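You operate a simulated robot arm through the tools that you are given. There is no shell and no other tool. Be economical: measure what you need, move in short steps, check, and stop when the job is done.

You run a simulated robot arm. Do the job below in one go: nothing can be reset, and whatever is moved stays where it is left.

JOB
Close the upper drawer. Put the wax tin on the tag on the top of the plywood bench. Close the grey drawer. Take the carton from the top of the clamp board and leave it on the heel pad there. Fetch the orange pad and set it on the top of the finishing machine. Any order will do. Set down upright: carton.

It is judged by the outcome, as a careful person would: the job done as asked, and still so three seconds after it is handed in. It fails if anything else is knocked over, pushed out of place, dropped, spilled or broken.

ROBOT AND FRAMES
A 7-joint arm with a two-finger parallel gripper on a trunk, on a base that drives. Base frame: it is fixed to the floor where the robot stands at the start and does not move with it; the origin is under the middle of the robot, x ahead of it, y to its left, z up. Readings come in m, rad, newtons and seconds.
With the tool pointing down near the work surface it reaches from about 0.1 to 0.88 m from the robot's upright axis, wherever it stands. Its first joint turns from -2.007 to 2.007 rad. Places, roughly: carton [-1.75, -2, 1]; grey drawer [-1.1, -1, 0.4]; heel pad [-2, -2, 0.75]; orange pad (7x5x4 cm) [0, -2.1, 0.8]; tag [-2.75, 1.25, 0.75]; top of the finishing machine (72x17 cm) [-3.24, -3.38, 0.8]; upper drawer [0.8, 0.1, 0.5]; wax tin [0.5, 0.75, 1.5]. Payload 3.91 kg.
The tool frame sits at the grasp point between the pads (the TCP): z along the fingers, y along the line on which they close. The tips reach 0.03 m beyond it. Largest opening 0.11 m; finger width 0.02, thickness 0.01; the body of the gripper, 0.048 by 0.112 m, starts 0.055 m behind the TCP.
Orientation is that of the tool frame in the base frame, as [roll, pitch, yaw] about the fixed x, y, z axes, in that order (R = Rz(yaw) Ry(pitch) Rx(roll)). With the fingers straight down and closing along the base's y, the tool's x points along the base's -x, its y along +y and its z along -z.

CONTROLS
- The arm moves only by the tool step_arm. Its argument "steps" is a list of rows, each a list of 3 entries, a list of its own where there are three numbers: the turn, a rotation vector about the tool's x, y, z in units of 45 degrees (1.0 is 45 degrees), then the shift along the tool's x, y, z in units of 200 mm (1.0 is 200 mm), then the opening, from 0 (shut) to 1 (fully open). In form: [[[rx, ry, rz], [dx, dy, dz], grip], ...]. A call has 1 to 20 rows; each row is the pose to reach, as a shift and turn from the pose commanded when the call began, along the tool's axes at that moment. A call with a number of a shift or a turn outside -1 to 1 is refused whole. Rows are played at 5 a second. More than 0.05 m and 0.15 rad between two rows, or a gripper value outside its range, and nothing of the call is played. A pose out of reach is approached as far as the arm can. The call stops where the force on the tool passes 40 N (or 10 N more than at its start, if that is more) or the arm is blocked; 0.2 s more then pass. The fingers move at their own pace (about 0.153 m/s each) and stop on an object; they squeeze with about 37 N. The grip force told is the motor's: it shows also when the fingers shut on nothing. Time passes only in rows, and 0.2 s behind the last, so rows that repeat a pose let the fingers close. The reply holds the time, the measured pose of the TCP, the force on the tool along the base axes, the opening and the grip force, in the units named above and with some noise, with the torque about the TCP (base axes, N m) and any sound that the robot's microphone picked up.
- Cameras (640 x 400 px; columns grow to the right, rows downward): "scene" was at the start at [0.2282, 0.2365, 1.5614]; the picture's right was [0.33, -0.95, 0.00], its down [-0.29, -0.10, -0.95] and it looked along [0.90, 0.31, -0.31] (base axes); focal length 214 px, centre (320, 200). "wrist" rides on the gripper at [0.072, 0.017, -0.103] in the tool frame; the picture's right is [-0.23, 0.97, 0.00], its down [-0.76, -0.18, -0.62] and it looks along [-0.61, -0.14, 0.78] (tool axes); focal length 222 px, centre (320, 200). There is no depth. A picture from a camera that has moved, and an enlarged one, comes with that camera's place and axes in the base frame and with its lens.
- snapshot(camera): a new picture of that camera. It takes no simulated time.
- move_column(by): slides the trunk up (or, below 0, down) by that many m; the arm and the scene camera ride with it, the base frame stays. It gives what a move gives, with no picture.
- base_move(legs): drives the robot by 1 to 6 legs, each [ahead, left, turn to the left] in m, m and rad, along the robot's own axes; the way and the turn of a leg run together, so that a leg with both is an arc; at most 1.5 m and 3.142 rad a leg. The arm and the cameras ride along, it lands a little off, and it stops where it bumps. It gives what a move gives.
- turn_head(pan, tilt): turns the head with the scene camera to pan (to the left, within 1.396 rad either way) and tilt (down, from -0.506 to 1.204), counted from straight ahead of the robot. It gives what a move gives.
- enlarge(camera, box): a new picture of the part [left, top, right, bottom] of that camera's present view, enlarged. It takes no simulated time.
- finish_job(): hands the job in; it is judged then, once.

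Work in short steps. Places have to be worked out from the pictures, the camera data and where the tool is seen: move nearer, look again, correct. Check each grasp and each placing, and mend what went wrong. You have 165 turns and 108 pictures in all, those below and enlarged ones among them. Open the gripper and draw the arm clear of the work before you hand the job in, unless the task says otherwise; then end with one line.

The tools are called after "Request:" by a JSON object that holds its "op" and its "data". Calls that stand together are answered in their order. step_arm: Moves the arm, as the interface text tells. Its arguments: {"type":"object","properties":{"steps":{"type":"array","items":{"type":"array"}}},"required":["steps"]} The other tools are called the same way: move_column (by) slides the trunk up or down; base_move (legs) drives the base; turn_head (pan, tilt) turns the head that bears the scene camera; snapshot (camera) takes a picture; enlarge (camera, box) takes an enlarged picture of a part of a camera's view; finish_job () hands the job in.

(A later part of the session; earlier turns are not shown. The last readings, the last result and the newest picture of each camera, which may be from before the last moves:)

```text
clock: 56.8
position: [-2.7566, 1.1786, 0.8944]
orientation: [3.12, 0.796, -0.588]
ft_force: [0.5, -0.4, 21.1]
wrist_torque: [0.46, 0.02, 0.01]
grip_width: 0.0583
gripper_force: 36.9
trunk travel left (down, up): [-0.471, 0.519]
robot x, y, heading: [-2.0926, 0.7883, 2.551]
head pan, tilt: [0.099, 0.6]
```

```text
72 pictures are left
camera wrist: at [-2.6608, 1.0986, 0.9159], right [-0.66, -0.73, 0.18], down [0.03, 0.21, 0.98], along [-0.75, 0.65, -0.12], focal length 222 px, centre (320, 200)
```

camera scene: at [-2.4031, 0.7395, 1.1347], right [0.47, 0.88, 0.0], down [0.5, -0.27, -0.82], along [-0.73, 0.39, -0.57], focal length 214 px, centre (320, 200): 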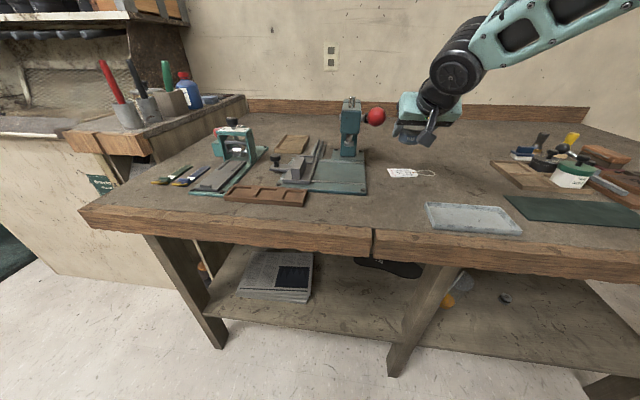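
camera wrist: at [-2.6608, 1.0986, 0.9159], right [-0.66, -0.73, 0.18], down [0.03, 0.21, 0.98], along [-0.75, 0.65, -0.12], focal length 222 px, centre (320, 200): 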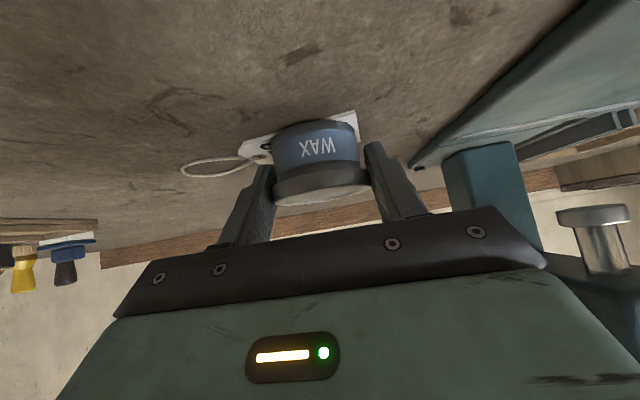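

Contact at 21 N with the tin standing on the tag. Release, and back straight out along the fingers.

Request:
{"op": "step_arm", "data": {"steps": [[[0, 0, 0], [-0.005, 0, -0.005], 0.4], [[0, 0, 0], [-0.005, 0, -0.005], 0.7], [[0, 0, 0], [-0.005, 0, -0.005], 0.7], [[0, 0, 0], [-0.005, 0, -0.15], 0.7], [[0, 0, 0], [-0.005, 0, -0.35], 0.7], [[0, 0, 0], [-0.005, 0, -0.55], 0.7], [[0, 0, 0], [-0.005, 0, -0.75], 0.7], [[0, 0, 0], [-0.005, 0, -0.95], 0.7]]}}

Request:
{"op": "snapshot", "data": {"camera": "wrist"}}

Request:
{"op": "enlarge", "data": {"camera": "scene", "box": [330, 100, 490, 200]}}

```text
clock: 58.6
position: [-2.6412, 1.1073, 1.0249]
orientation: [3.128, 0.791, -0.586]
ft_force: [0.1, -0.5, -0.3]
wrist_torque: [-0.02, -0.02, -0.02]
grip_width: 0.0771
gripper_force: 0.1
trunk travel left (down, up): [-0.471, 0.519]
robot x, y, heading: [-2.0956, 0.7896, 2.551]
head pan, tilt: [0.099, 0.6]
```

```text
71 pictures are left
camera wrist: at [-2.5452, 1.028, 1.0474], right [-0.66, -0.73, 0.17], down [0.02, 0.21, 0.98], along [-0.75, 0.65, -0.12], focal length 222 px, centre (320, 200)
```

wrist: 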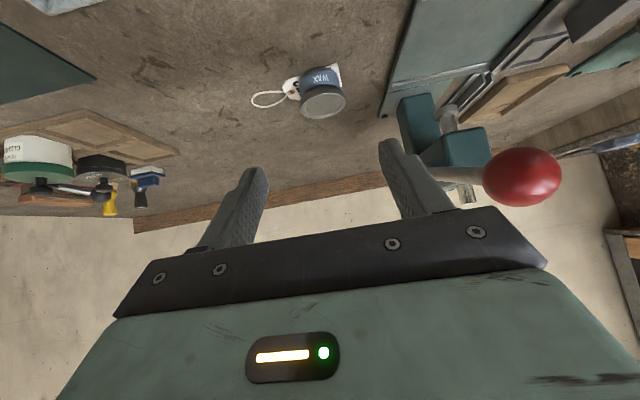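

```text
4.00 times, centred on (410, 150) of scene
camera zoom: at [-2.4033, 0.7395, 1.1347], right [0.47, 0.88, 0.0], down [0.5, -0.27, -0.82], along [-0.73, 0.39, -0.57], focal length 858 px, centre (-40, 400)
```

zoom: 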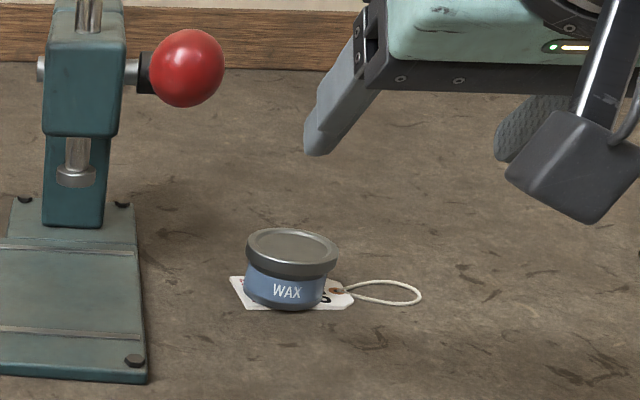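

The tin stands on the tag. Now I back away from the bench, raise the trunk for the view, and turn left to face the table with the clamp board.

Request:
{"op": "base_move", "data": {"legs": [[-0.5, 0, 0]]}}

Request:
{"op": "move_column", "data": {"by": 0.4}}

Request:
{"op": "base_move", "data": {"legs": [[0, 0, 1.9]]}}

Request:
{"op": "turn_head", "data": {"pan": 0.2, "tilt": 0.45}}

Request:
{"op": "snapshot", "data": {"camera": "scene"}}

```text
clock: 61.5
position: [-2.2272, 0.8265, 1.0261]
orientation: [3.123, 0.79, -0.579]
ft_force: [0.0, 0.2, 0.0]
wrist_torque: [-0.01, 0.01, 0.01]
grip_width: 0.0769
gripper_force: 0.0
trunk travel left (down, up): [-0.471, 0.519]
robot x, y, heading: [-1.6777, 0.5067, 2.558]
head pan, tilt: [0.099, 0.6]
```

```text
clock: 65.4
position: [-2.2272, 0.8273, 1.4256]
orientation: [3.123, 0.792, -0.577]
ft_force: [-0.1, 0.2, -0.7]
wrist_torque: [-0.01, -0.01, 0.02]
grip_width: 0.0768
gripper_force: 0.0
trunk travel left (down, up): [-0.871, 0.119]
robot x, y, heading: [-1.6755, 0.5123, 2.56]
head pan, tilt: [0.099, 0.6]
```

```text
clock: 70.3
position: [-1.7996, -0.114, 1.4271]
orientation: [3.122, 0.791, 1.315]
ft_force: [0.4, -0.1, 0.4]
wrist_torque: [-0.02, -0.04, 0.01]
grip_width: 0.0773
gripper_force: 0.0
trunk travel left (down, up): [-0.871, 0.119]
robot x, y, heading: [-1.6776, 0.513, -1.831]
head pan, tilt: [0.099, 0.6]
```

```text
clock: 71.0
position: [-1.7996, -0.1131, 1.4257]
orientation: [3.122, 0.79, 1.316]
ft_force: [-0.6, 0.4, 0.4]
wrist_torque: [0.0, 0.0, 0.04]
grip_width: 0.0772
gripper_force: 0.1
trunk travel left (down, up): [-0.871, 0.119]
robot x, y, heading: [-1.6756, 0.5081, -1.834]
head pan, tilt: [0.201, 0.45]
```

```text
69 pictures are left
camera scene: at [-1.5217, 0.2296, 1.5483], right [-1.0, 0.06, 0.0], down [0.03, 0.43, -0.9], along [-0.05, -0.9, -0.44], focal length 214 px, centre (320, 200)
```

scene: 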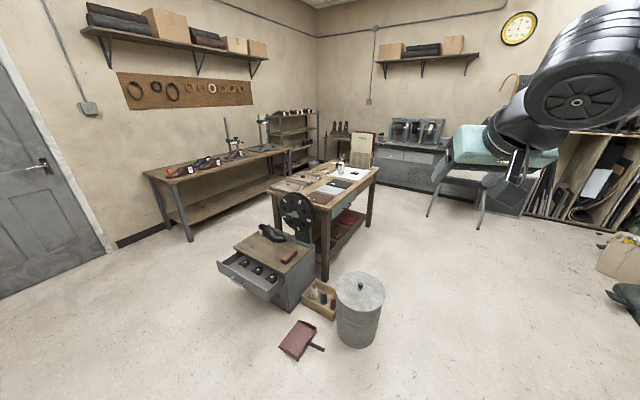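

Request:
{"op": "enlarge", "data": {"camera": "scene", "box": [200, 110, 460, 270]}}

Request:
{"op": "enlarge", "data": {"camera": "scene", "box": [140, 180, 380, 330]}}

```text
2.46 times, centred on (330, 190) of scene
camera zoom: at [-1.5217, 0.2296, 1.5483], right [-1.0, 0.06, 0.0], down [0.03, 0.43, -0.9], along [-0.05, -0.9, -0.44], focal length 528 px, centre (295, 225)
```

zoom: 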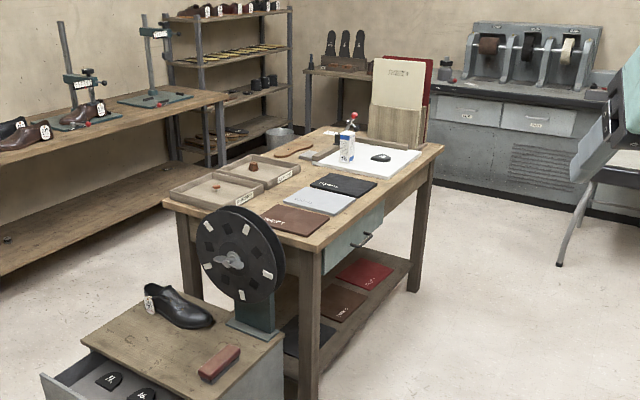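

```text
2.67 times, centred on (260, 255) of scene
camera zoom: at [-1.5217, 0.2296, 1.5483], right [-1.0, 0.06, 0.0], down [0.03, 0.43, -0.9], along [-0.05, -0.9, -0.44], focal length 572 px, centre (480, 53)
```

zoom: 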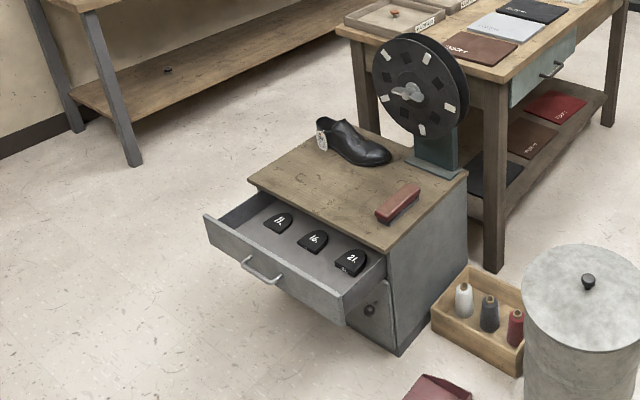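

The grey drawer's front centre is near (-1.07, -0.78), facing about (0.6, 0.8). I'll drive to stand in front of it, about 0.8 m off, facing it.

Request:
{"op": "base_move", "data": {"legs": [[0.357, 1.215, 0], [0, 0, -0.376]]}}

Request:
{"op": "turn_head", "data": {"pan": 0.0, "tilt": 0.9}}

Request:
{"op": "snapshot", "data": {"camera": "scene"}}

```text
clock: 78.5
position: [-0.9273, -0.6751, 1.4246]
orientation: [3.123, 0.79, 0.961]
ft_force: [-0.4, -0.6, -0.1]
wrist_torque: [0.01, -0.06, 0.01]
grip_width: 0.0771
gripper_force: 0.0
trunk travel left (down, up): [-0.871, 0.119]
robot x, y, heading: [-0.5943, -0.1306, -2.184]
head pan, tilt: [0.201, 0.45]
```

```text
clock: 79.4
position: [-0.9268, -0.674, 1.4273]
orientation: [3.125, 0.791, 0.96]
ft_force: [-0.1, 0.2, -0.2]
wrist_torque: [-0.04, -0.02, 0.02]
grip_width: 0.0768
gripper_force: 0.0
trunk travel left (down, up): [-0.871, 0.119]
robot x, y, heading: [-0.5941, -0.1351, -2.188]
head pan, tilt: [0.0, 0.901]
```

```text
66 pictures are left
camera scene: at [-0.555, -0.4274, 1.5101], right [-0.82, 0.58, 0.0], down [0.45, 0.64, -0.62], along [-0.36, -0.51, -0.78], focal length 214 px, centre (320, 200)
```

scene: 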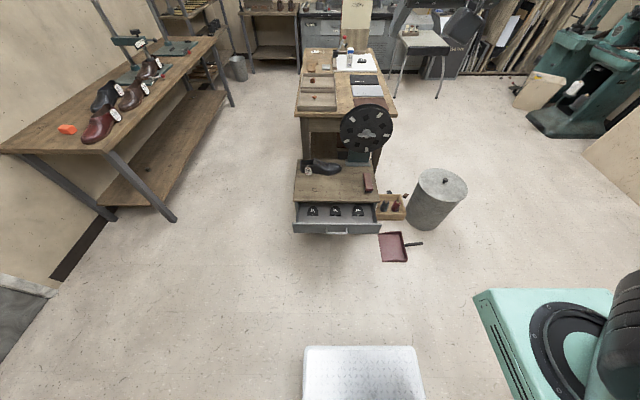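

The robot squarely faces the drawer: handle near (-1.01, -0.91, 0.39), 0.87 m ahead and 0.11 left. Zoom to see the panel, and bring the trunk down.

Request:
{"op": "enlarge", "data": {"camera": "scene", "box": [270, 150, 430, 250]}}

Request:
{"op": "move_column", "data": {"by": -0.7}}

Request:
{"op": "turn_head", "data": {"pan": 0.0, "tilt": 0.5}}

Request:
{"op": "snapshot", "data": {"camera": "scene"}}

```text
4.00 times, centred on (350, 200) of scene
camera zoom: at [-0.555, -0.4274, 1.5101], right [-0.82, 0.58, 0.0], down [0.45, 0.64, -0.62], along [-0.36, -0.51, -0.78], focal length 858 px, centre (200, 200)
```

zoom: 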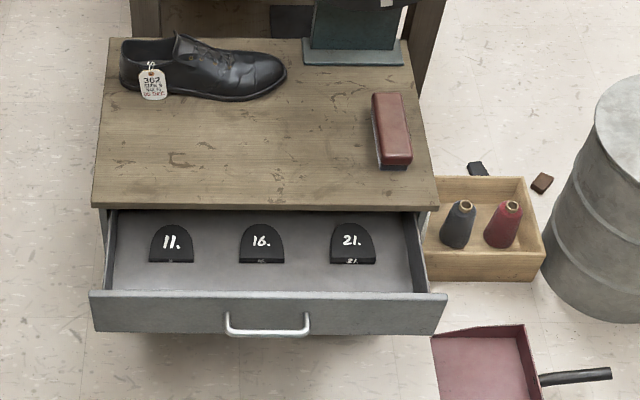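

```text
refused: -0.7 is not a number from -0.4 to 0.4
```

```text
clock: 80.3
position: [-0.9285, -0.675, 1.4267]
orientation: [3.121, 0.791, 0.962]
ft_force: [0.8, 0.2, -0.8]
wrist_torque: [0.0, 0.01, 0.0]
grip_width: 0.077
gripper_force: 0.1
trunk travel left (down, up): [-0.871, 0.119]
robot x, y, heading: [-0.5905, -0.132, -2.183]
head pan, tilt: [0.0, 0.499]
```

```text
64 pictures are left
camera scene: at [-0.564, -0.44, 1.5438], right [-0.82, 0.58, 0.0], down [0.28, 0.39, -0.88], along [-0.51, -0.72, -0.48], focal length 214 px, centre (320, 200)
```

scene: 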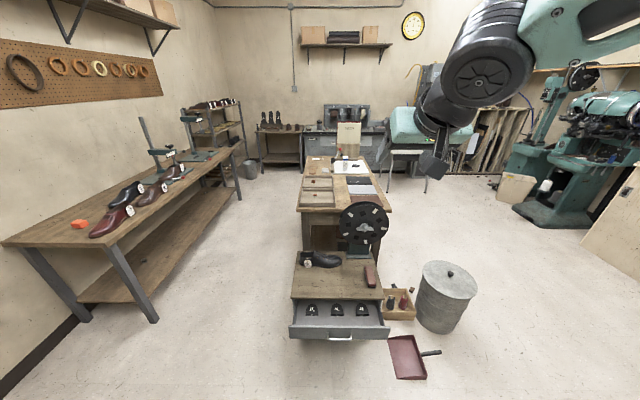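

Panel has free area above the handle. Lowering the trunk 0.8 m with the gripper shut, then look.

Request:
{"op": "move_column", "data": {"by": -0.4}}

Request:
{"op": "move_column", "data": {"by": -0.4}}

Request:
{"op": "step_arm", "data": {"steps": [[[0, 0, 0], [0, 0.1, 0], 0.5], [[0, 0, 0], [0, 0.2, 0], 0.2], [[0, 0, 0], [0, 0.3, 0], 0], [[0, 0, 0], [0, 0.375, 0], 0]]}}

Request:
{"op": "snapshot", "data": {"camera": "scene"}}

Request:
{"op": "snapshot", "data": {"camera": "wrist"}}

```text
clock: 84.1
position: [-0.9278, -0.6746, 1.0252]
orientation: [3.123, 0.791, 0.962]
ft_force: [0.1, -0.4, 0.2]
wrist_torque: [-0.01, 0.0, -0.03]
grip_width: 0.077
gripper_force: 0.1
trunk travel left (down, up): [-0.471, 0.519]
robot x, y, heading: [-0.5972, -0.1303, -2.183]
head pan, tilt: [0.0, 0.499]
```

```text
clock: 87.9
position: [-0.9278, -0.6748, 0.6253]
orientation: [3.122, 0.79, 0.961]
ft_force: [0.0, -0.8, 0.5]
wrist_torque: [0.02, -0.01, 0.05]
grip_width: 0.0769
gripper_force: 0.0
trunk travel left (down, up): [-0.071, 0.919]
robot x, y, heading: [-0.594, -0.1361, -2.186]
head pan, tilt: [0.0, 0.499]
```

```text
clock: 88.9
position: [-0.8663, -0.7179, 0.6282]
orientation: [3.123, 0.792, 0.96]
ft_force: [0.9, -0.3, 0.9]
wrist_torque: [0.03, 0.01, -0.01]
grip_width: 0.0002
gripper_force: 37.1
trunk travel left (down, up): [-0.071, 0.919]
robot x, y, heading: [-0.5969, -0.1332, -2.19]
head pan, tilt: [0.0, 0.499]
```

```text
63 pictures are left
camera scene: at [-0.564, -0.4399, 0.7439], right [-0.82, 0.58, 0.0], down [0.28, 0.39, -0.88], along [-0.51, -0.72, -0.48], focal length 214 px, centre (320, 200)
```

scene: 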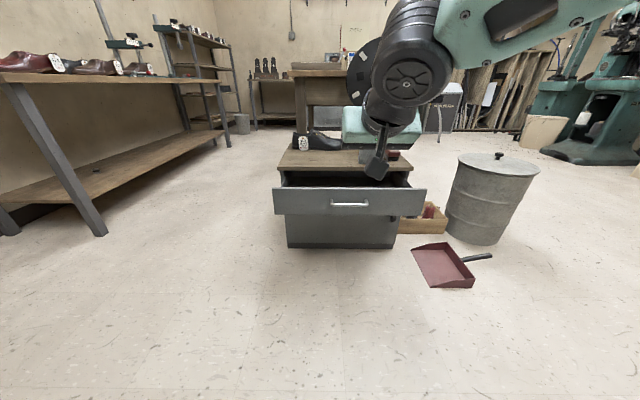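

```text
62 pictures are left
camera wrist: at [-0.7819, -0.622, 0.6487], right [0.71, -0.68, 0.17], down [-0.21, 0.03, 0.98], along [-0.67, -0.73, -0.12], focal length 222 px, centre (320, 200)
```

wrist: 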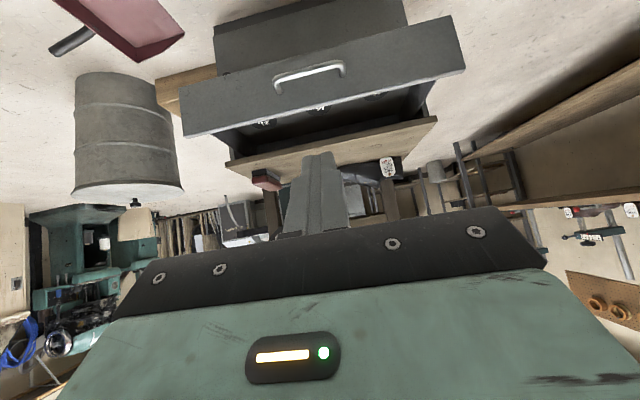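

The panel's top edge is at z ≈ 0.42, face about 0.91 m ahead. I'll drop the closed fingers to z ≈ 0.425 in front of it, then drive forward 0.28 m.

Request:
{"op": "step_arm", "data": {"steps": [[[0, 0, 0], [0.2, 0, 0.082], 0], [[0, 0, 0], [0.4, 0, 0.164], 0], [[0, 0, 0], [0.6, 0, 0.246], 0], [[0, 0, 0], [0.8, 0, 0.328], 0], [[0, 0, 0], [1.0, 0, 0.41], 0]]}}

Request:
{"op": "base_move", "data": {"legs": [[0.28, 0, 0]]}}

Request:
{"op": "snapshot", "data": {"camera": "scene"}}

Request:
{"op": "snapshot", "data": {"camera": "wrist"}}

```text
clock: 90.1
position: [-0.8156, -0.6502, 0.4253]
orientation: [3.122, 0.79, 0.963]
ft_force: [-0.5, -0.2, 0.8]
wrist_torque: [-0.01, 0.01, 0.0]
grip_width: 0.0002
gripper_force: 37.0
trunk travel left (down, up): [-0.071, 0.919]
robot x, y, heading: [-0.5934, -0.1357, -2.187]
head pan, tilt: [0.0, 0.499]
```

```text
clock: 92.1
position: [-0.9759, -0.8766, 0.4259]
orientation: [3.123, 0.792, 0.961]
ft_force: [0.6, 0.6, 0.5]
wrist_torque: [-0.01, -0.03, 0.0]
grip_width: 0.0002
gripper_force: 36.8
trunk travel left (down, up): [-0.071, 0.919]
robot x, y, heading: [-0.7567, -0.3585, -2.181]
head pan, tilt: [0.0, 0.499]
```

```text
61 pictures are left
camera scene: at [-0.7242, -0.6665, 0.7439], right [-0.82, 0.58, 0.0], down [0.28, 0.39, -0.88], along [-0.51, -0.72, -0.48], focal length 214 px, centre (320, 200)
```

scene: 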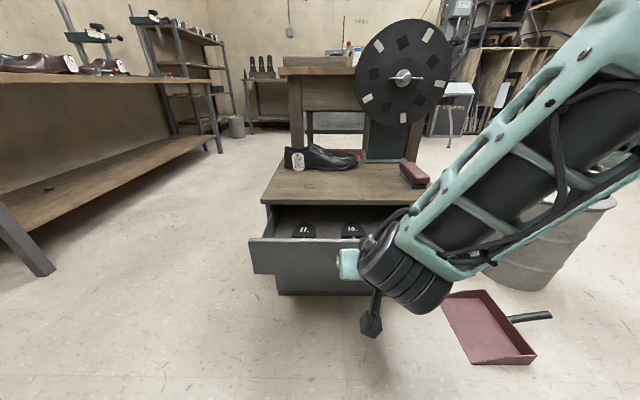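

```text
60 pictures are left
camera wrist: at [-0.8926, -0.7818, 0.4478], right [0.71, -0.68, 0.17], down [-0.21, 0.03, 0.98], along [-0.67, -0.73, -0.12], focal length 222 px, centre (320, 200)
```

wrist: 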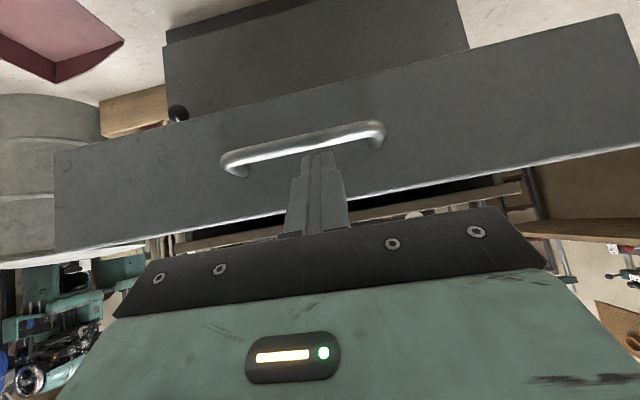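

The tip points at the panel above the handle. Pushing horizontally forward in 2 cm steps.

Request:
{"op": "step_arm", "data": {"steps": [[[0, 0, 0], [-0.07, 0, 0.07], 0], [[0, 0, 0], [-0.14, 0, 0.14], 0], [[0, 0, 0], [-0.21, 0, 0.21], 0], [[0, 0, 0], [-0.28, 0, 0.28], 0], [[0, 0, 0], [-0.35, 0, 0.35], 0], [[0, 0, 0], [-0.42, 0, 0.42], 0], [[0, 0, 0], [-0.49, 0, 0.49], 0], [[0, 0, 0], [-0.56, 0, 0.56], 0], [[0, 0, 0], [-0.63, 0, 0.63], 0]]}}

Request:
{"op": "snapshot", "data": {"camera": "scene"}}

Request:
{"op": "snapshot", "data": {"camera": "wrist"}}

```text
clock: 94.1
position: [-1.0766, -1.0257, 0.4259]
orientation: [3.122, 0.79, 0.961]
ft_force: [-0.5, 0.4, 0.1]
wrist_torque: [0.02, -0.03, 0.01]
grip_width: 0.0
gripper_force: 37.2
trunk travel left (down, up): [-0.071, 0.919]
robot x, y, heading: [-0.7546, -0.3576, -2.185]
head pan, tilt: [0.0, 0.499]
```

```text
59 pictures are left
camera scene: at [-0.7242, -0.6665, 0.7439], right [-0.82, 0.58, 0.0], down [0.28, 0.39, -0.88], along [-0.51, -0.72, -0.48], focal length 214 px, centre (320, 200)
```

scene: 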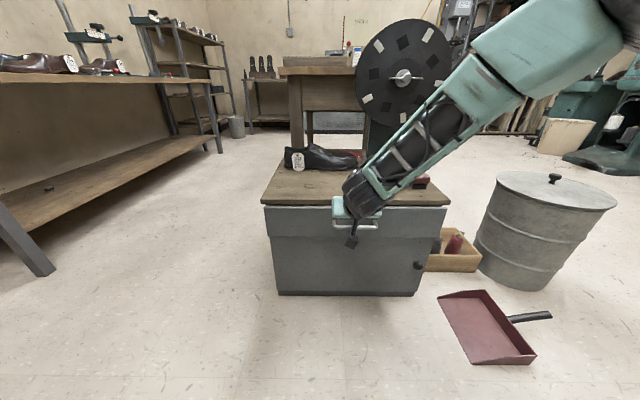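

```text
58 pictures are left
camera wrist: at [-0.9932, -0.9305, 0.4478], right [0.71, -0.68, 0.17], down [-0.21, 0.03, 0.98], along [-0.67, -0.73, -0.12], focal length 222 px, centre (320, 200)
```

wrist: 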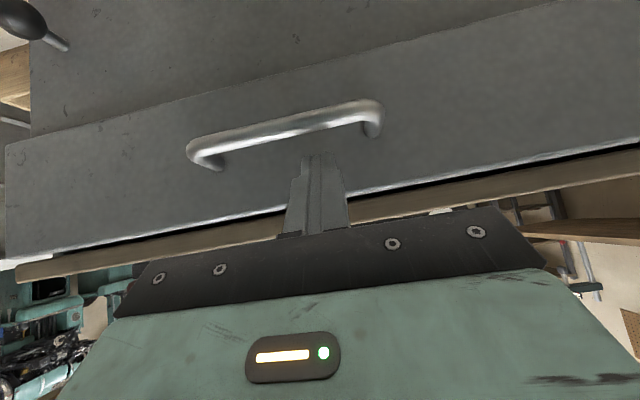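

The drawer moved in nearly flush; pushing on gently until it stops.

Request:
{"op": "step_arm", "data": {"steps": [[[0, 0, 0], [-0.035, 0, 0.035], 0], [[0, 0, 0], [-0.07, 0, 0.07], 0], [[0, 0, 0], [-0.105, 0, 0.105], 0], [[0, 0, 0], [-0.14, 0, 0.14], 0], [[0, 0, 0], [-0.175, 0, 0.175], 0]]}}

Request:
{"op": "snapshot", "data": {"camera": "wrist"}}

```text
clock: 94.9
position: [-1.0882, -1.0458, 0.4254]
orientation: [3.123, 0.784, 0.965]
ft_force: [3.5, 4.7, 3.1]
wrist_torque: [0.04, 0.01, -0.02]
grip_width: 0.0001
gripper_force: 36.7
trunk travel left (down, up): [-0.071, 0.919]
robot x, y, heading: [-0.7531, -0.3556, -2.191]
head pan, tilt: [0.0, 0.499]
stopped in row 4: the force on the tool passed its limit at 67 N (the readings are from after the stop); the commanded pose is now the measured one
```

```text
57 pictures are left
camera wrist: at [-1.0055, -0.9496, 0.4486], right [0.72, -0.68, 0.17], down [-0.21, 0.03, 0.98], along [-0.66, -0.74, -0.13], focal length 222 px, centre (320, 200)
```

wrist: 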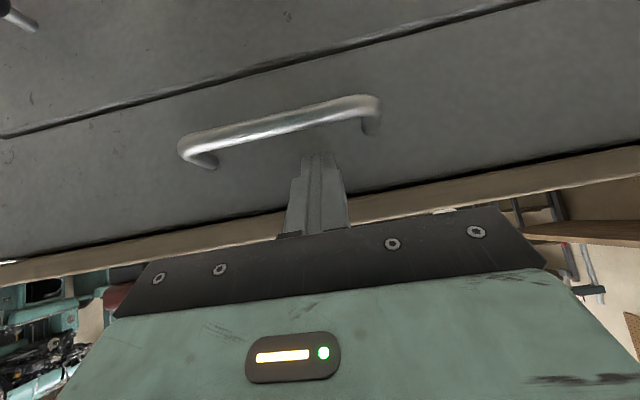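

It hit its stop (67 N) and looks flush. Retract, back off, turn about toward the upper drawer with the trunk still low.

Request:
{"op": "step_arm", "data": {"steps": [[[0, 0, 0], [0.14, 0, -0.14], 0], [[0, 0, 0], [0.28, 0, -0.28], 0], [[0, 0, 0], [0.42, 0, -0.42], 0], [[0, 0, 0], [0.56, 0, -0.56], 0], [[0, 0, 0], [0.7, 0, -0.7], 0]]}}

Request:
{"op": "base_move", "data": {"legs": [[-0.3, 0, 0]]}}

Request:
{"op": "enlarge", "data": {"camera": "scene", "box": [220, 100, 460, 250]}}

Request:
{"op": "move_column", "data": {"by": 0.4}}

Request:
{"op": "base_move", "data": {"legs": [[0, 0, 3.14]]}}

Request:
{"op": "turn_head", "data": {"pan": 0.0, "tilt": 0.5}}

Request:
{"op": "snapshot", "data": {"camera": "scene"}}

```text
clock: 96.1
position: [-0.98, -0.8773, 0.4253]
orientation: [3.123, 0.785, 0.965]
ft_force: [-0.2, 0.1, 0.6]
wrist_torque: [0.03, -0.01, 0.05]
grip_width: 0.0
gripper_force: 36.6
trunk travel left (down, up): [-0.071, 0.919]
robot x, y, heading: [-0.7575, -0.3588, -2.191]
head pan, tilt: [0.0, 0.499]
```

```text
clock: 98.1
position: [-0.8089, -0.6347, 0.4262]
orientation: [3.124, 0.785, 0.96]
ft_force: [-0.1, 0.1, -0.3]
wrist_torque: [-0.02, -0.02, -0.03]
grip_width: 0.0
gripper_force: 36.8
trunk travel left (down, up): [-0.071, 0.919]
robot x, y, heading: [-0.5846, -0.1157, -2.192]
head pan, tilt: [0.0, 0.499]
```

```text
2.67 times, centred on (340, 175) of scene
camera zoom: at [-0.552, -0.4227, 0.7439], right [-0.82, 0.58, 0.0], down [0.28, 0.39, -0.88], along [-0.51, -0.72, -0.48], focal length 572 px, centre (267, 267)
```

zoom: 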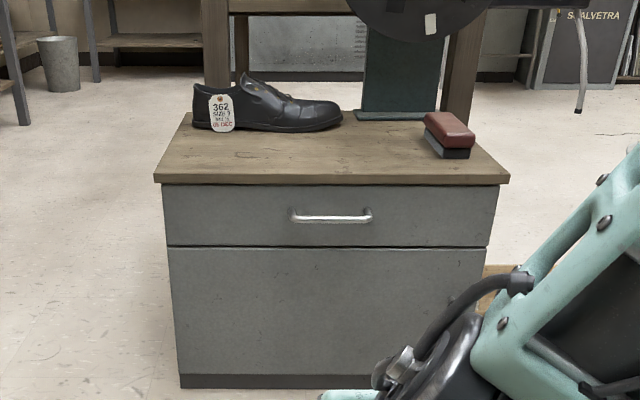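

```text
clock: 102.0
position: [-0.8095, -0.636, 0.8247]
orientation: [3.124, 0.785, 0.963]
ft_force: [-0.1, 0.3, -0.3]
wrist_torque: [0.0, -0.02, 0.0]
grip_width: 0.0
gripper_force: 36.9
trunk travel left (down, up): [-0.471, 0.519]
robot x, y, heading: [-0.5844, -0.1132, -2.183]
head pan, tilt: [0.0, 0.499]
```

```text
clock: 109.8
position: [-0.3707, 0.4119, 0.8259]
orientation: [3.125, 0.785, -2.149]
ft_force: [0.3, 0.1, 0.3]
wrist_torque: [0.01, 0.02, 0.0]
grip_width: 0.0
gripper_force: 36.5
trunk travel left (down, up): [-0.471, 0.519]
robot x, y, heading: [-0.5813, -0.1181, 0.984]
head pan, tilt: [0.0, 0.499]
```

```text
clock: 110.4
position: [-0.3712, 0.4115, 0.8258]
orientation: [3.124, 0.785, -2.147]
ft_force: [-0.1, -0.3, 0.6]
wrist_torque: [0.01, 0.0, -0.01]
grip_width: 0.0001
gripper_force: 37.3
trunk travel left (down, up): [-0.471, 0.519]
robot x, y, heading: [-0.5826, -0.1168, 0.982]
head pan, tilt: [0.0, 0.499]
```

```text
55 pictures are left
camera scene: at [-0.6256, 0.1936, 1.1439], right [0.83, -0.55, 0.0], down [-0.27, -0.4, -0.88], along [0.49, 0.73, -0.48], focal length 214 px, centre (320, 200)
```

scene: 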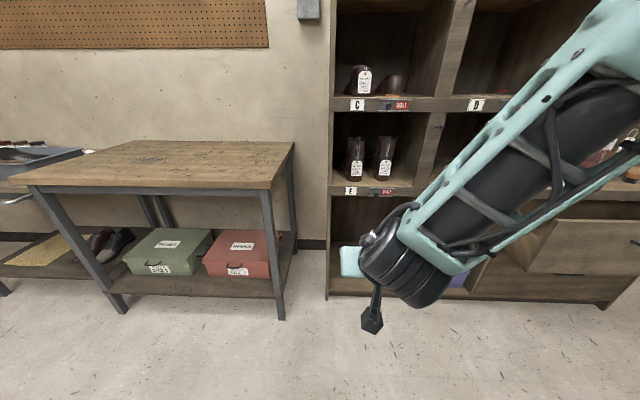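

Grey drawer is closed flush. Now strafe right to stand before the upper drawer.

Request:
{"op": "base_move", "data": {"legs": [[0, -1.0, 0]]}}

Request:
{"op": "snapshot", "data": {"camera": "scene"}}

```text
clock: 115.5
position: [0.4525, -0.1377, 0.8262]
orientation: [3.124, 0.784, -2.15]
ft_force: [-0.6, 0.7, -0.7]
wrist_torque: [0.03, -0.02, 0.03]
grip_width: 0.0
gripper_force: 36.7
trunk travel left (down, up): [-0.471, 0.519]
robot x, y, heading: [0.2447, -0.6663, 0.977]
head pan, tilt: [0.0, 0.499]
```

```text
54 pictures are left
camera scene: at [0.199, -0.3555, 1.1439], right [0.83, -0.55, 0.0], down [-0.27, -0.4, -0.88], along [0.49, 0.73, -0.48], focal length 214 px, centre (320, 200)
```

scene: 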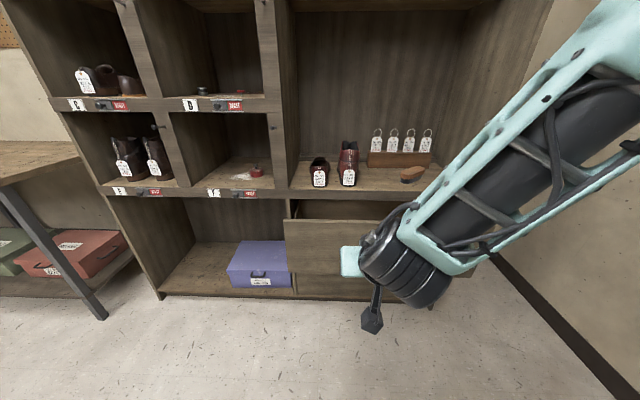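

The arm hides part of the drawer; using the wrist camera, which points at it.

Request:
{"op": "snapshot", "data": {"camera": "wrist"}}

Request:
{"op": "enlarge", "data": {"camera": "scene", "box": [260, 160, 500, 310]}}

```text
53 pictures are left
camera wrist: at [0.3727, -0.2317, 0.8487], right [-0.73, 0.66, 0.17], down [0.21, -0.02, 0.98], along [0.64, 0.75, -0.13], focal length 222 px, centre (320, 200)
```

wrist: 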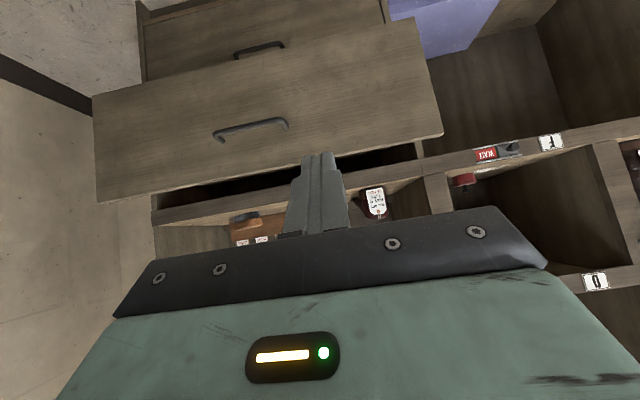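

```text
2.67 times, centred on (380, 235) of scene
camera zoom: at [0.199, -0.3555, 1.1439], right [0.83, -0.55, 0.0], down [-0.27, -0.4, -0.88], along [0.49, 0.73, -0.48], focal length 572 px, centre (160, 107)
```

zoom: 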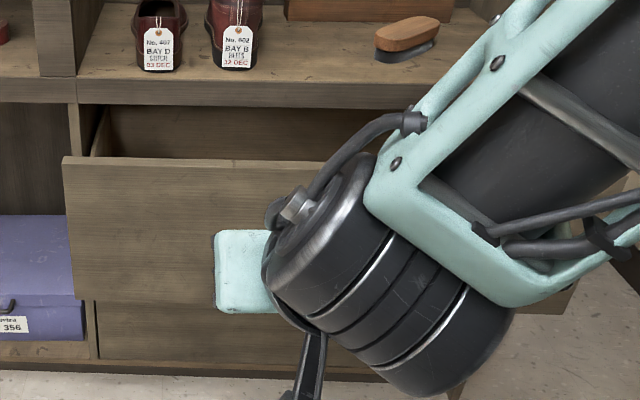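

Drawer panel: top corners (0.45, 0.24) and (0.99, -0.19) at z 0.72, handle about (0.72, 0.02, 0.62), about 0.22 m open. I'll align the base heading, set the closed fingertips at z ≈ 0.675 and drive up to it.

Request:
{"op": "base_move", "data": {"legs": [[0, 0, -0.08]]}}

Request:
{"op": "step_arm", "data": {"steps": [[[0, 0, 0], [0.155, -0.08, 0.066], 0], [[0, 0, 0], [0.31, -0.16, 0.132], 0], [[0, 0, 0], [0.465, -0.245, 0.2], 0], [[0, 0, 0], [0.62, -0.325, 0.265], 0]]}}

Request:
{"op": "base_move", "data": {"legs": [[0.25, 0, 0]]}}

Request:
{"op": "snapshot", "data": {"camera": "wrist"}}

```text
clock: 116.4
position: [0.4936, -0.1549, 0.8251]
orientation: [3.124, 0.786, -2.229]
ft_force: [0.5, -0.3, 0.3]
wrist_torque: [0.01, 0.01, 0.03]
grip_width: 0.0
gripper_force: 36.9
trunk travel left (down, up): [-0.471, 0.519]
robot x, y, heading: [0.2443, -0.6599, 0.9]
head pan, tilt: [0.0, 0.499]
```

```text
clock: 117.4
position: [0.5014, -0.181, 0.6874]
orientation: [3.124, 0.785, -2.232]
ft_force: [0.7, 0.2, -0.5]
wrist_torque: [0.02, 0.0, -0.03]
grip_width: 0.0
gripper_force: 37.0
out of reach, approached as far as the arm can: row 2, 3, 4
trunk travel left (down, up): [-0.471, 0.519]
robot x, y, heading: [0.246, -0.6601, 0.901]
head pan, tilt: [0.0, 0.499]
```

```text
clock: 119.2
position: [0.6534, 0.0142, 0.6886]
orientation: [3.125, 0.785, -2.23]
ft_force: [0.5, -0.3, 0.7]
wrist_torque: [-0.01, 0.01, -0.04]
grip_width: 0.0003
gripper_force: 36.8
trunk travel left (down, up): [-0.471, 0.519]
robot x, y, heading: [0.3916, -0.4702, 0.901]
head pan, tilt: [0.0, 0.499]
```

```text
51 pictures are left
camera wrist: at [0.5647, -0.0737, 0.71], right [-0.68, 0.71, 0.17], down [0.21, -0.04, 0.98], along [0.7, 0.7, -0.13], focal length 222 px, centre (320, 200)
```

wrist: 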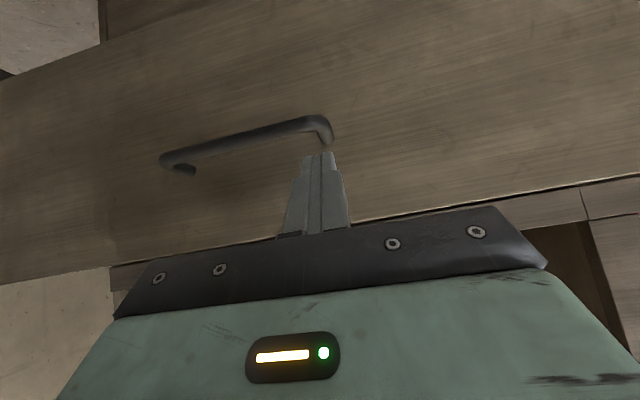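

Tip is just short of the panel, slightly left of centre and above the handle. Pushing forward in 2 cm steps.

Request:
{"op": "step_arm", "data": {"steps": [[[0, 0, 0], [-0.07, 0, 0.07], 0], [[0, 0, 0], [-0.14, 0, 0.14], 0], [[0, 0, 0], [-0.21, 0, 0.21], 0], [[0, 0, 0], [-0.28, 0, 0.28], 0], [[0, 0, 0], [-0.35, 0, 0.35], 0], [[0, 0, 0], [-0.42, 0, 0.42], 0], [[0, 0, 0], [-0.49, 0, 0.49], 0], [[0, 0, 0], [-0.56, 0, 0.56], 0], [[0, 0, 0], [-0.63, 0, 0.63], 0], [[0, 0, 0], [-0.7, 0, 0.7], 0]]}}

Request:
{"op": "snapshot", "data": {"camera": "wrist"}}

Request:
{"op": "snapshot", "data": {"camera": "scene"}}

```text
clock: 121.4
position: [0.7735, 0.1728, 0.6874]
orientation: [3.126, 0.787, -2.229]
ft_force: [-0.4, -0.4, -0.3]
wrist_torque: [-0.03, -0.03, 0.0]
grip_width: 0.0
gripper_force: 37.4
trunk travel left (down, up): [-0.471, 0.519]
robot x, y, heading: [0.3937, -0.4727, 0.904]
head pan, tilt: [0.0, 0.499]
```

```text
50 pictures are left
camera wrist: at [0.6849, 0.0853, 0.7103], right [-0.68, 0.71, 0.17], down [0.21, -0.04, 0.98], along [0.7, 0.7, -0.13], focal length 222 px, centre (320, 200)
```

wrist: 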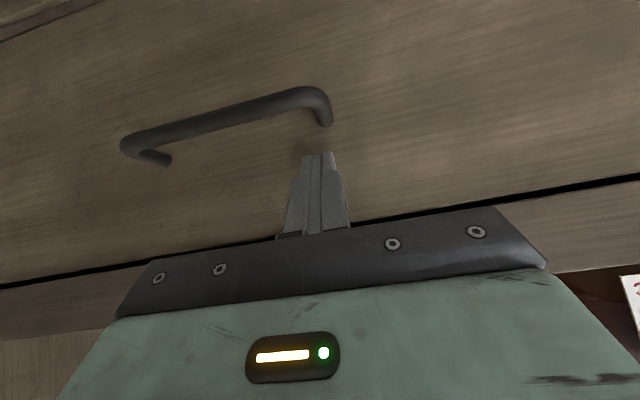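

```text
49 pictures are left
camera scene: at [0.3765, -0.159, 1.1439], right [0.79, -0.62, 0.0], down [-0.3, -0.38, -0.88], along [0.54, 0.69, -0.48], focal length 214 px, centre (320, 200)
```

scene: 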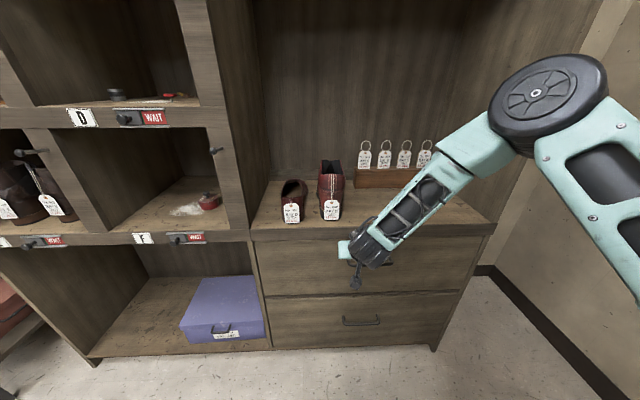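

Nearly flush; push on until it stops.

Request:
{"op": "step_arm", "data": {"steps": [[[0, 0, 0], [-0.035, 0, 0.035], 0], [[0, 0, 0], [-0.07, 0, 0.07], 0], [[0, 0, 0], [-0.105, 0, 0.105], 0], [[0, 0, 0], [-0.14, 0, 0.14], 0], [[0, 0, 0], [-0.175, 0, 0.175], 0]]}}

Request:
{"op": "enlarge", "data": {"camera": "scene", "box": [220, 200, 500, 375]}}

```text
clock: 121.9
position: [0.776, 0.1794, 0.6835]
orientation: [3.125, 0.773, -2.225]
ft_force: [-4.8, -7.4, 4.5]
wrist_torque: [-0.05, 0.04, 0.07]
grip_width: 0.0
gripper_force: 37.2
trunk travel left (down, up): [-0.471, 0.519]
robot x, y, heading: [0.3953, -0.4726, 0.901]
head pan, tilt: [0.0, 0.499]
stopped in row 2: the force on the tool passed its limit at 69 N (the readings are from after the stop); the commanded pose is now the measured one
```

```text
2.29 times, centred on (360, 288) of scene
camera zoom: at [0.3762, -0.1598, 1.144], right [0.79, -0.62, 0.0], down [-0.3, -0.38, -0.88], along [0.54, 0.69, -0.48], focal length 490 px, centre (229, 0)
```

zoom: 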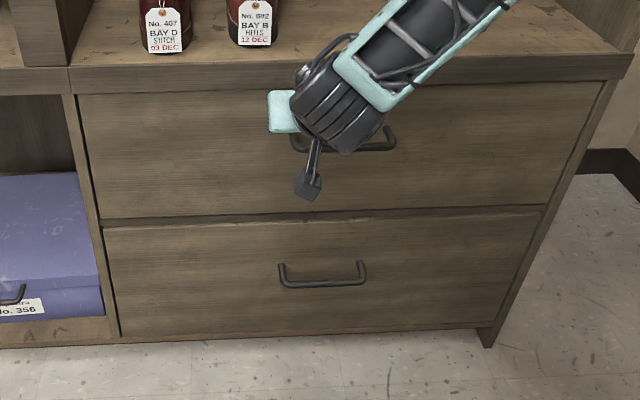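

Upper drawer closed and at its stop. Retract, back off, raise the trunk, and turn toward the bench with the orange pad.

Request:
{"op": "step_arm", "data": {"steps": [[[0, 0, 0], [0.14, 0, -0.14], 0], [[0, 0, 0], [0.28, 0, -0.28], 0], [[0, 0, 0], [0.42, 0, -0.42], 0], [[0, 0, 0], [0.53, 0, -0.53], 0]]}}

Request:
{"op": "base_move", "data": {"legs": [[-0.35, 0, 0], [0, 0, -1.544]]}}

Request:
{"op": "move_column", "data": {"by": 0.4}}

Request:
{"op": "turn_head", "data": {"pan": -0.5, "tilt": 0.6}}

Request:
{"op": "snapshot", "data": {"camera": "scene"}}

```text
clock: 122.9
position: [0.6886, 0.0593, 0.6877]
orientation: [3.122, 0.773, -2.226]
ft_force: [-1.1, -0.4, -0.3]
wrist_torque: [0.01, 0.0, 0.0]
grip_width: 0.0001
gripper_force: 36.4
trunk travel left (down, up): [-0.471, 0.519]
robot x, y, heading: [0.3958, -0.4689, 0.901]
head pan, tilt: [0.0, 0.499]
```

```text
clock: 128.9
position: [0.7174, -1.0218, 0.6876]
orientation: [3.124, 0.773, 2.514]
ft_force: [0.1, 0.5, 0.1]
wrist_torque: [0.0, 0.01, 0.01]
grip_width: 0.0
gripper_force: 37.2
trunk travel left (down, up): [-0.471, 0.519]
robot x, y, heading: [0.1807, -0.7449, -0.64]
head pan, tilt: [0.0, 0.499]
```

```text
clock: 132.8
position: [0.7176, -1.0215, 1.0871]
orientation: [3.125, 0.773, 2.513]
ft_force: [0.3, 0.6, 0.6]
wrist_torque: [-0.02, -0.01, -0.01]
grip_width: 0.0002
gripper_force: 36.7
trunk travel left (down, up): [-0.871, 0.119]
robot x, y, heading: [0.1741, -0.744, -0.641]
head pan, tilt: [0.0, 0.499]
```

```text
clock: 133.7
position: [0.717, -1.0212, 1.0863]
orientation: [3.126, 0.772, 2.514]
ft_force: [-0.1, -0.6, -0.3]
wrist_torque: [0.0, 0.0, -0.01]
grip_width: 0.0
gripper_force: 36.8
trunk travel left (down, up): [-0.871, 0.119]
robot x, y, heading: [0.1839, -0.7406, -0.644]
head pan, tilt: [-0.499, 0.6]
```

```text
47 pictures are left
camera scene: at [0.4517, -0.7426, 1.5348], right [-0.91, -0.42, 0.0], down [-0.24, 0.51, -0.83], along [0.35, -0.75, -0.56], focal length 214 px, centre (320, 200)
```

scene: 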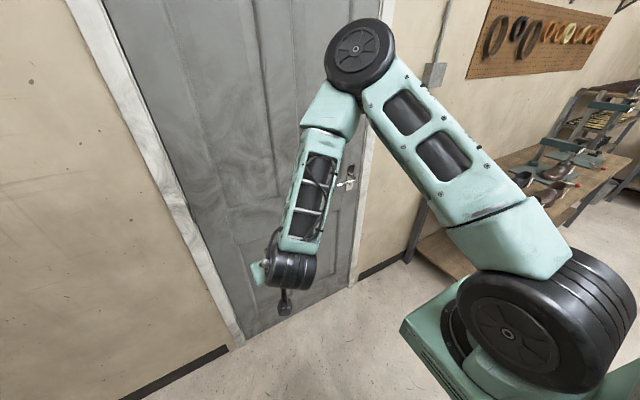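

Strafe right along the aisle about 0.95 m, staying short of the bench items, and look again.

Request:
{"op": "base_move", "data": {"legs": [[0, -0.95, 0]]}}

Request:
{"op": "turn_head", "data": {"pan": -0.2, "tilt": 0.7}}

Request:
{"op": "snapshot", "data": {"camera": "scene"}}

Request:
{"op": "snapshot", "data": {"camera": "wrist"}}

```text
clock: 138.7
position: [0.1512, -1.7894, 1.0861]
orientation: [3.125, 0.772, 2.525]
ft_force: [1.0, -0.7, 0.4]
wrist_torque: [-0.01, -0.02, 0.02]
grip_width: 0.0001
gripper_force: 36.5
trunk travel left (down, up): [-0.871, 0.119]
robot x, y, heading: [-0.3885, -1.5155, -0.628]
head pan, tilt: [-0.499, 0.6]
```

```text
clock: 139.5
position: [0.1509, -1.7898, 1.0871]
orientation: [3.125, 0.772, 2.523]
ft_force: [0.1, 0.2, 0.3]
wrist_torque: [-0.01, -0.01, 0.01]
grip_width: 0.0003
gripper_force: 36.8
trunk travel left (down, up): [-0.871, 0.119]
robot x, y, heading: [-0.3887, -1.5122, -0.627]
head pan, tilt: [-0.201, 0.7]
```

```text
46 pictures are left
camera scene: at [-0.0989, -1.496, 1.5262], right [-0.74, -0.67, 0.0], down [-0.43, 0.48, -0.77], along [0.52, -0.57, -0.64], focal length 214 px, centre (320, 200)
```

scene: 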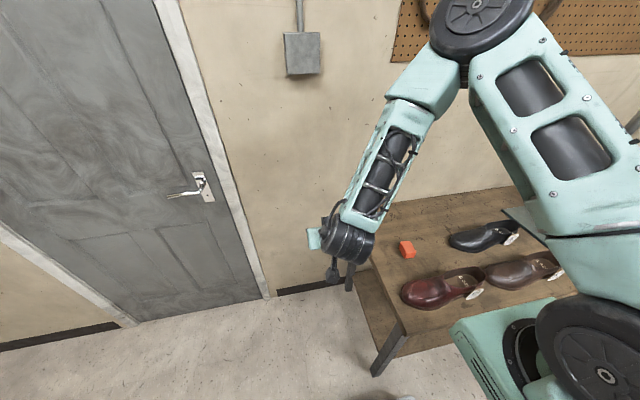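

```text
45 pictures are left
camera wrist: at [0.0578, -1.7033, 1.1109], right [0.69, 0.71, 0.17], down [-0.02, -0.22, 0.98], along [0.73, -0.67, -0.14], focal length 222 px, centre (320, 200)
```

wrist: 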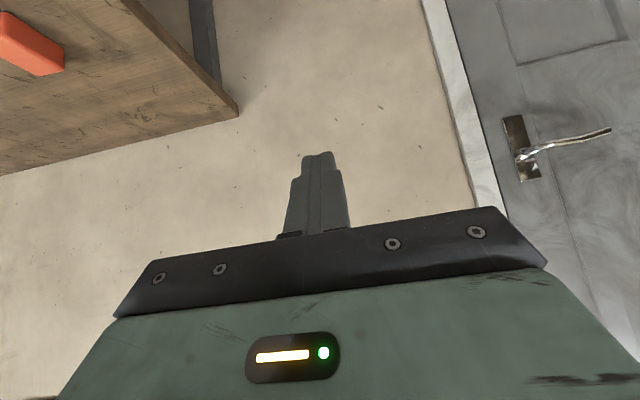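

Pad centre triangulates to (0.01, -2.165, 0.775). Enlarging to see how it is turned.

Request:
{"op": "enlarge", "data": {"camera": "scene", "box": [360, 200, 480, 275]}}

```text
5.33 times, centred on (420, 238) of scene
camera zoom: at [-0.0989, -1.496, 1.5262], right [-0.74, -0.67, 0.0], down [-0.43, 0.48, -0.77], along [0.52, -0.57, -0.64], focal length 1144 px, centre (-213, 0)
```

zoom: 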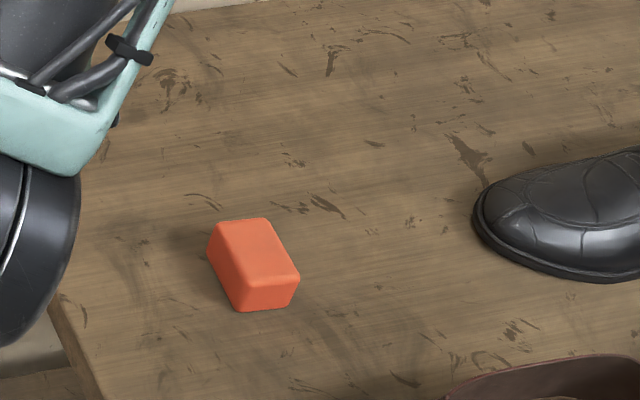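

The pad's long side points about along my view heading (-0.73 rad), so the fingers should straddle its 5 cm width. I'll bring the tool to vertical while moving right.

Request:
{"op": "step_arm", "data": {"steps": [[[0, 0.17, 0], [0, -0.17, 0], 0.3], [[0, 0.34, 0], [0, -0.34, 0], 0.8], [[0, 0.5, 0], [0, -0.5, 0], 0.8], [[0, 0.67, 0], [0, -0.67, 0], 0.8], [[0, 0.83, 0], [0, -0.83, 0], 0.8], [[0, 0.983, 0], [0, -1.0, 0], 0.8]]}}

Request:
{"op": "snapshot", "data": {"camera": "wrist"}}

```text
clock: 140.9
position: [0.0367, -1.9532, 1.0842]
orientation: [3.128, 0.0, 2.533]
ft_force: [-1.0, 0.4, 0.6]
wrist_torque: [-0.04, 0.03, 0.02]
grip_width: 0.0882
gripper_force: 0.0
trunk travel left (down, up): [-0.871, 0.119]
robot x, y, heading: [-0.3873, -1.5187, -0.635]
head pan, tilt: [-0.201, 0.7]
```

```text
43 pictures are left
camera wrist: at [-0.0142, -1.8977, 1.188], right [0.74, 0.67, 0.01], down [0.52, -0.59, 0.62], along [0.42, -0.46, -0.78], focal length 222 px, centre (320, 200)
```

wrist: 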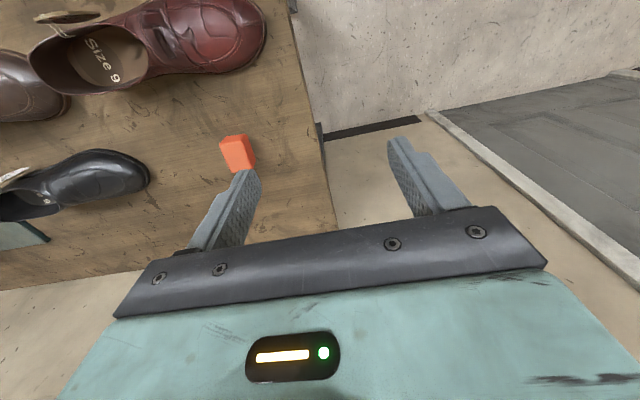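

Wrist view agrees on the pad's place. Moving above it with a small yaw to match.

Request:
{"op": "step_arm", "data": {"steps": [[[0, 0, 0.03], [-0.08, -0.16, 0.1], 0.8], [[0, 0, 0.06], [-0.16, -0.32, 0.25], 0.8], [[0, 0, 0.09], [-0.24, -0.48, 0.42], 0.8], [[0, 0, 0.12], [-0.32, -0.64, 0.59], 0.8], [[0, 0, 0.14], [-0.4, -0.8, 0.76], 0.8], [[0, 0, 0.16], [-0.474, -0.95, 0.92], 0.8]]}}

Request:
{"op": "snapshot", "data": {"camera": "wrist"}}

```text
clock: 142.3
position: [0.0082, -2.1648, 0.8972]
orientation: [3.131, 0.002, 2.411]
ft_force: [-0.2, -0.5, 0.4]
wrist_torque: [-0.03, -0.02, -0.01]
grip_width: 0.088
gripper_force: 0.0
trunk travel left (down, up): [-0.871, 0.119]
robot x, y, heading: [-0.3897, -1.5168, -0.631]
head pan, tilt: [-0.201, 0.7]
```

```text
42 pictures are left
camera wrist: at [-0.035, -2.1023, 1.0015], right [0.82, 0.57, 0.01], down [0.44, -0.65, 0.62], along [0.36, -0.5, -0.78], focal length 222 px, centre (320, 200)
```

wrist: 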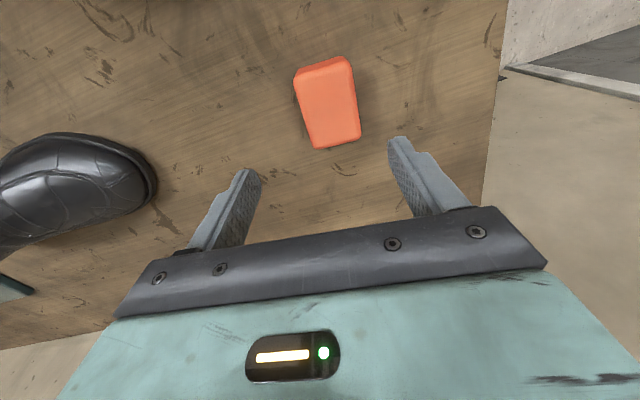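

Pad orientation matches; centre is about 2 cm off toward me. Correct, descend to z ≈ 0.79 and close.

Request:
{"op": "step_arm", "data": {"steps": [[[0, 0, 0], [0.075, 0.06, 0.1], 0.8], [[0, 0, 0], [0.075, 0.06, 0.3], 0.8], [[0, 0, 0], [0.075, 0.06, 0.45], 0.8], [[0, 0, 0], [0.075, 0.06, 0.535], 0.8]]}}

Request:
{"op": "snapshot", "data": {"camera": "wrist"}}

```text
clock: 143.2
position: [0.003, -2.1425, 0.8093]
orientation: [3.134, -0.002, 2.406]
ft_force: [-2.9, 4.2, 10.6]
wrist_torque: [-0.37, 0.39, -0.19]
grip_width: 0.0874
gripper_force: 0.0
trunk travel left (down, up): [-0.871, 0.119]
robot x, y, heading: [-0.3894, -1.516, -0.627]
head pan, tilt: [-0.201, 0.7]
stopped in row 4: the force on the tool passed its limit at 100 N (the readings are from after the stop); the commanded pose is now the measured one
```

```text
41 pictures are left
camera wrist: at [-0.039, -2.081, 0.9146], right [0.82, 0.57, 0.01], down [0.44, -0.65, 0.62], along [0.36, -0.51, -0.78], focal length 222 px, centre (320, 200)
```

wrist: 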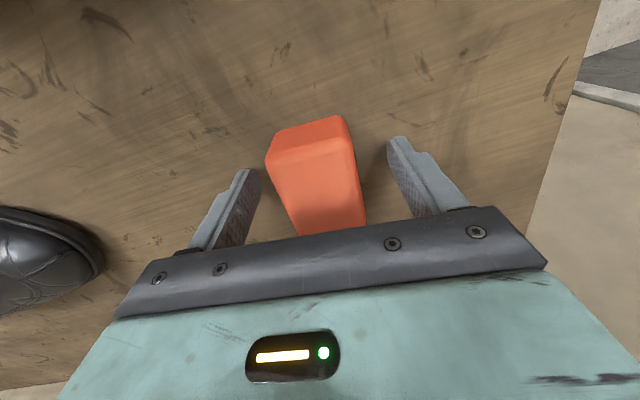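

Fingertips met the bench (its top is ≈0.778). Raise 4 mm and close on the pad.

Request:
{"op": "step_arm", "data": {"steps": [[[0, 0, 0], [0, 0, -0.02], 0.8], [[0, 0, 0], [0, -0.02, -0.02], 0.6], [[0, 0, 0], [0, -0.02, -0.02], 0.4], [[0, 0, 0], [0, -0.02, -0.02], 0.2], [[0, 0, 0], [0, -0.02, -0.02], 0.2], [[0, 0, 0], [0, -0.02, -0.02], 0.2]]}}

Request:
{"op": "step_arm", "data": {"steps": [[[0, 0, 0], [0, 0, -0.15], 0.2], [[0, 0, 0], [0, 0, -0.35], 0.2], [[0, 0, 0], [0, 0, -0.55], 0.2], [[0, 0, 0], [0, 0, -0.75], 0.2], [[0, 0, 0], [0, 0, -0.95], 0.2]]}}

Request:
{"op": "snapshot", "data": {"camera": "wrist"}}

```text
clock: 144.6
position: [0.0022, -2.1456, 0.8127]
orientation: [3.131, -0.001, 2.407]
ft_force: [0.0, -1.1, 0.0]
wrist_torque: [-0.01, 0.0, -0.02]
grip_width: 0.0438
gripper_force: 37.3
trunk travel left (down, up): [-0.871, 0.119]
robot x, y, heading: [-0.3858, -1.5165, -0.633]
head pan, tilt: [-0.201, 0.7]
```

```text
clock: 145.8
position: [0.0012, -2.1465, 1.0027]
orientation: [3.132, -0.002, 2.407]
ft_force: [-1.0, 0.3, -0.6]
wrist_torque: [0.01, -0.02, -0.01]
grip_width: 0.0441
gripper_force: 37.1
trunk travel left (down, up): [-0.871, 0.119]
robot x, y, heading: [-0.3938, -1.5147, -0.623]
head pan, tilt: [-0.201, 0.7]
```

```text
40 pictures are left
camera wrist: at [-0.0418, -2.0859, 1.1066], right [0.82, 0.57, 0.01], down [0.44, -0.65, 0.62], along [0.36, -0.5, -0.79], focal length 222 px, centre (320, 200)
```

wrist: 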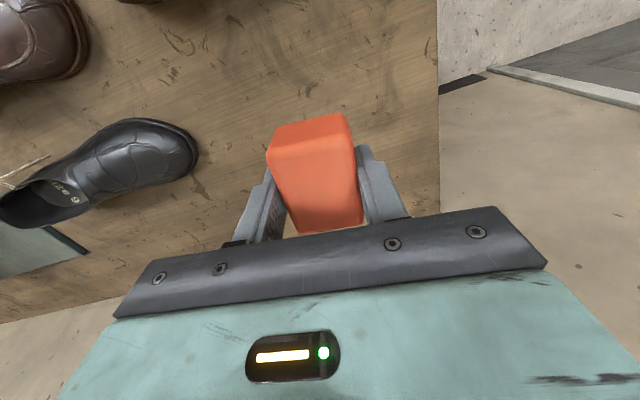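

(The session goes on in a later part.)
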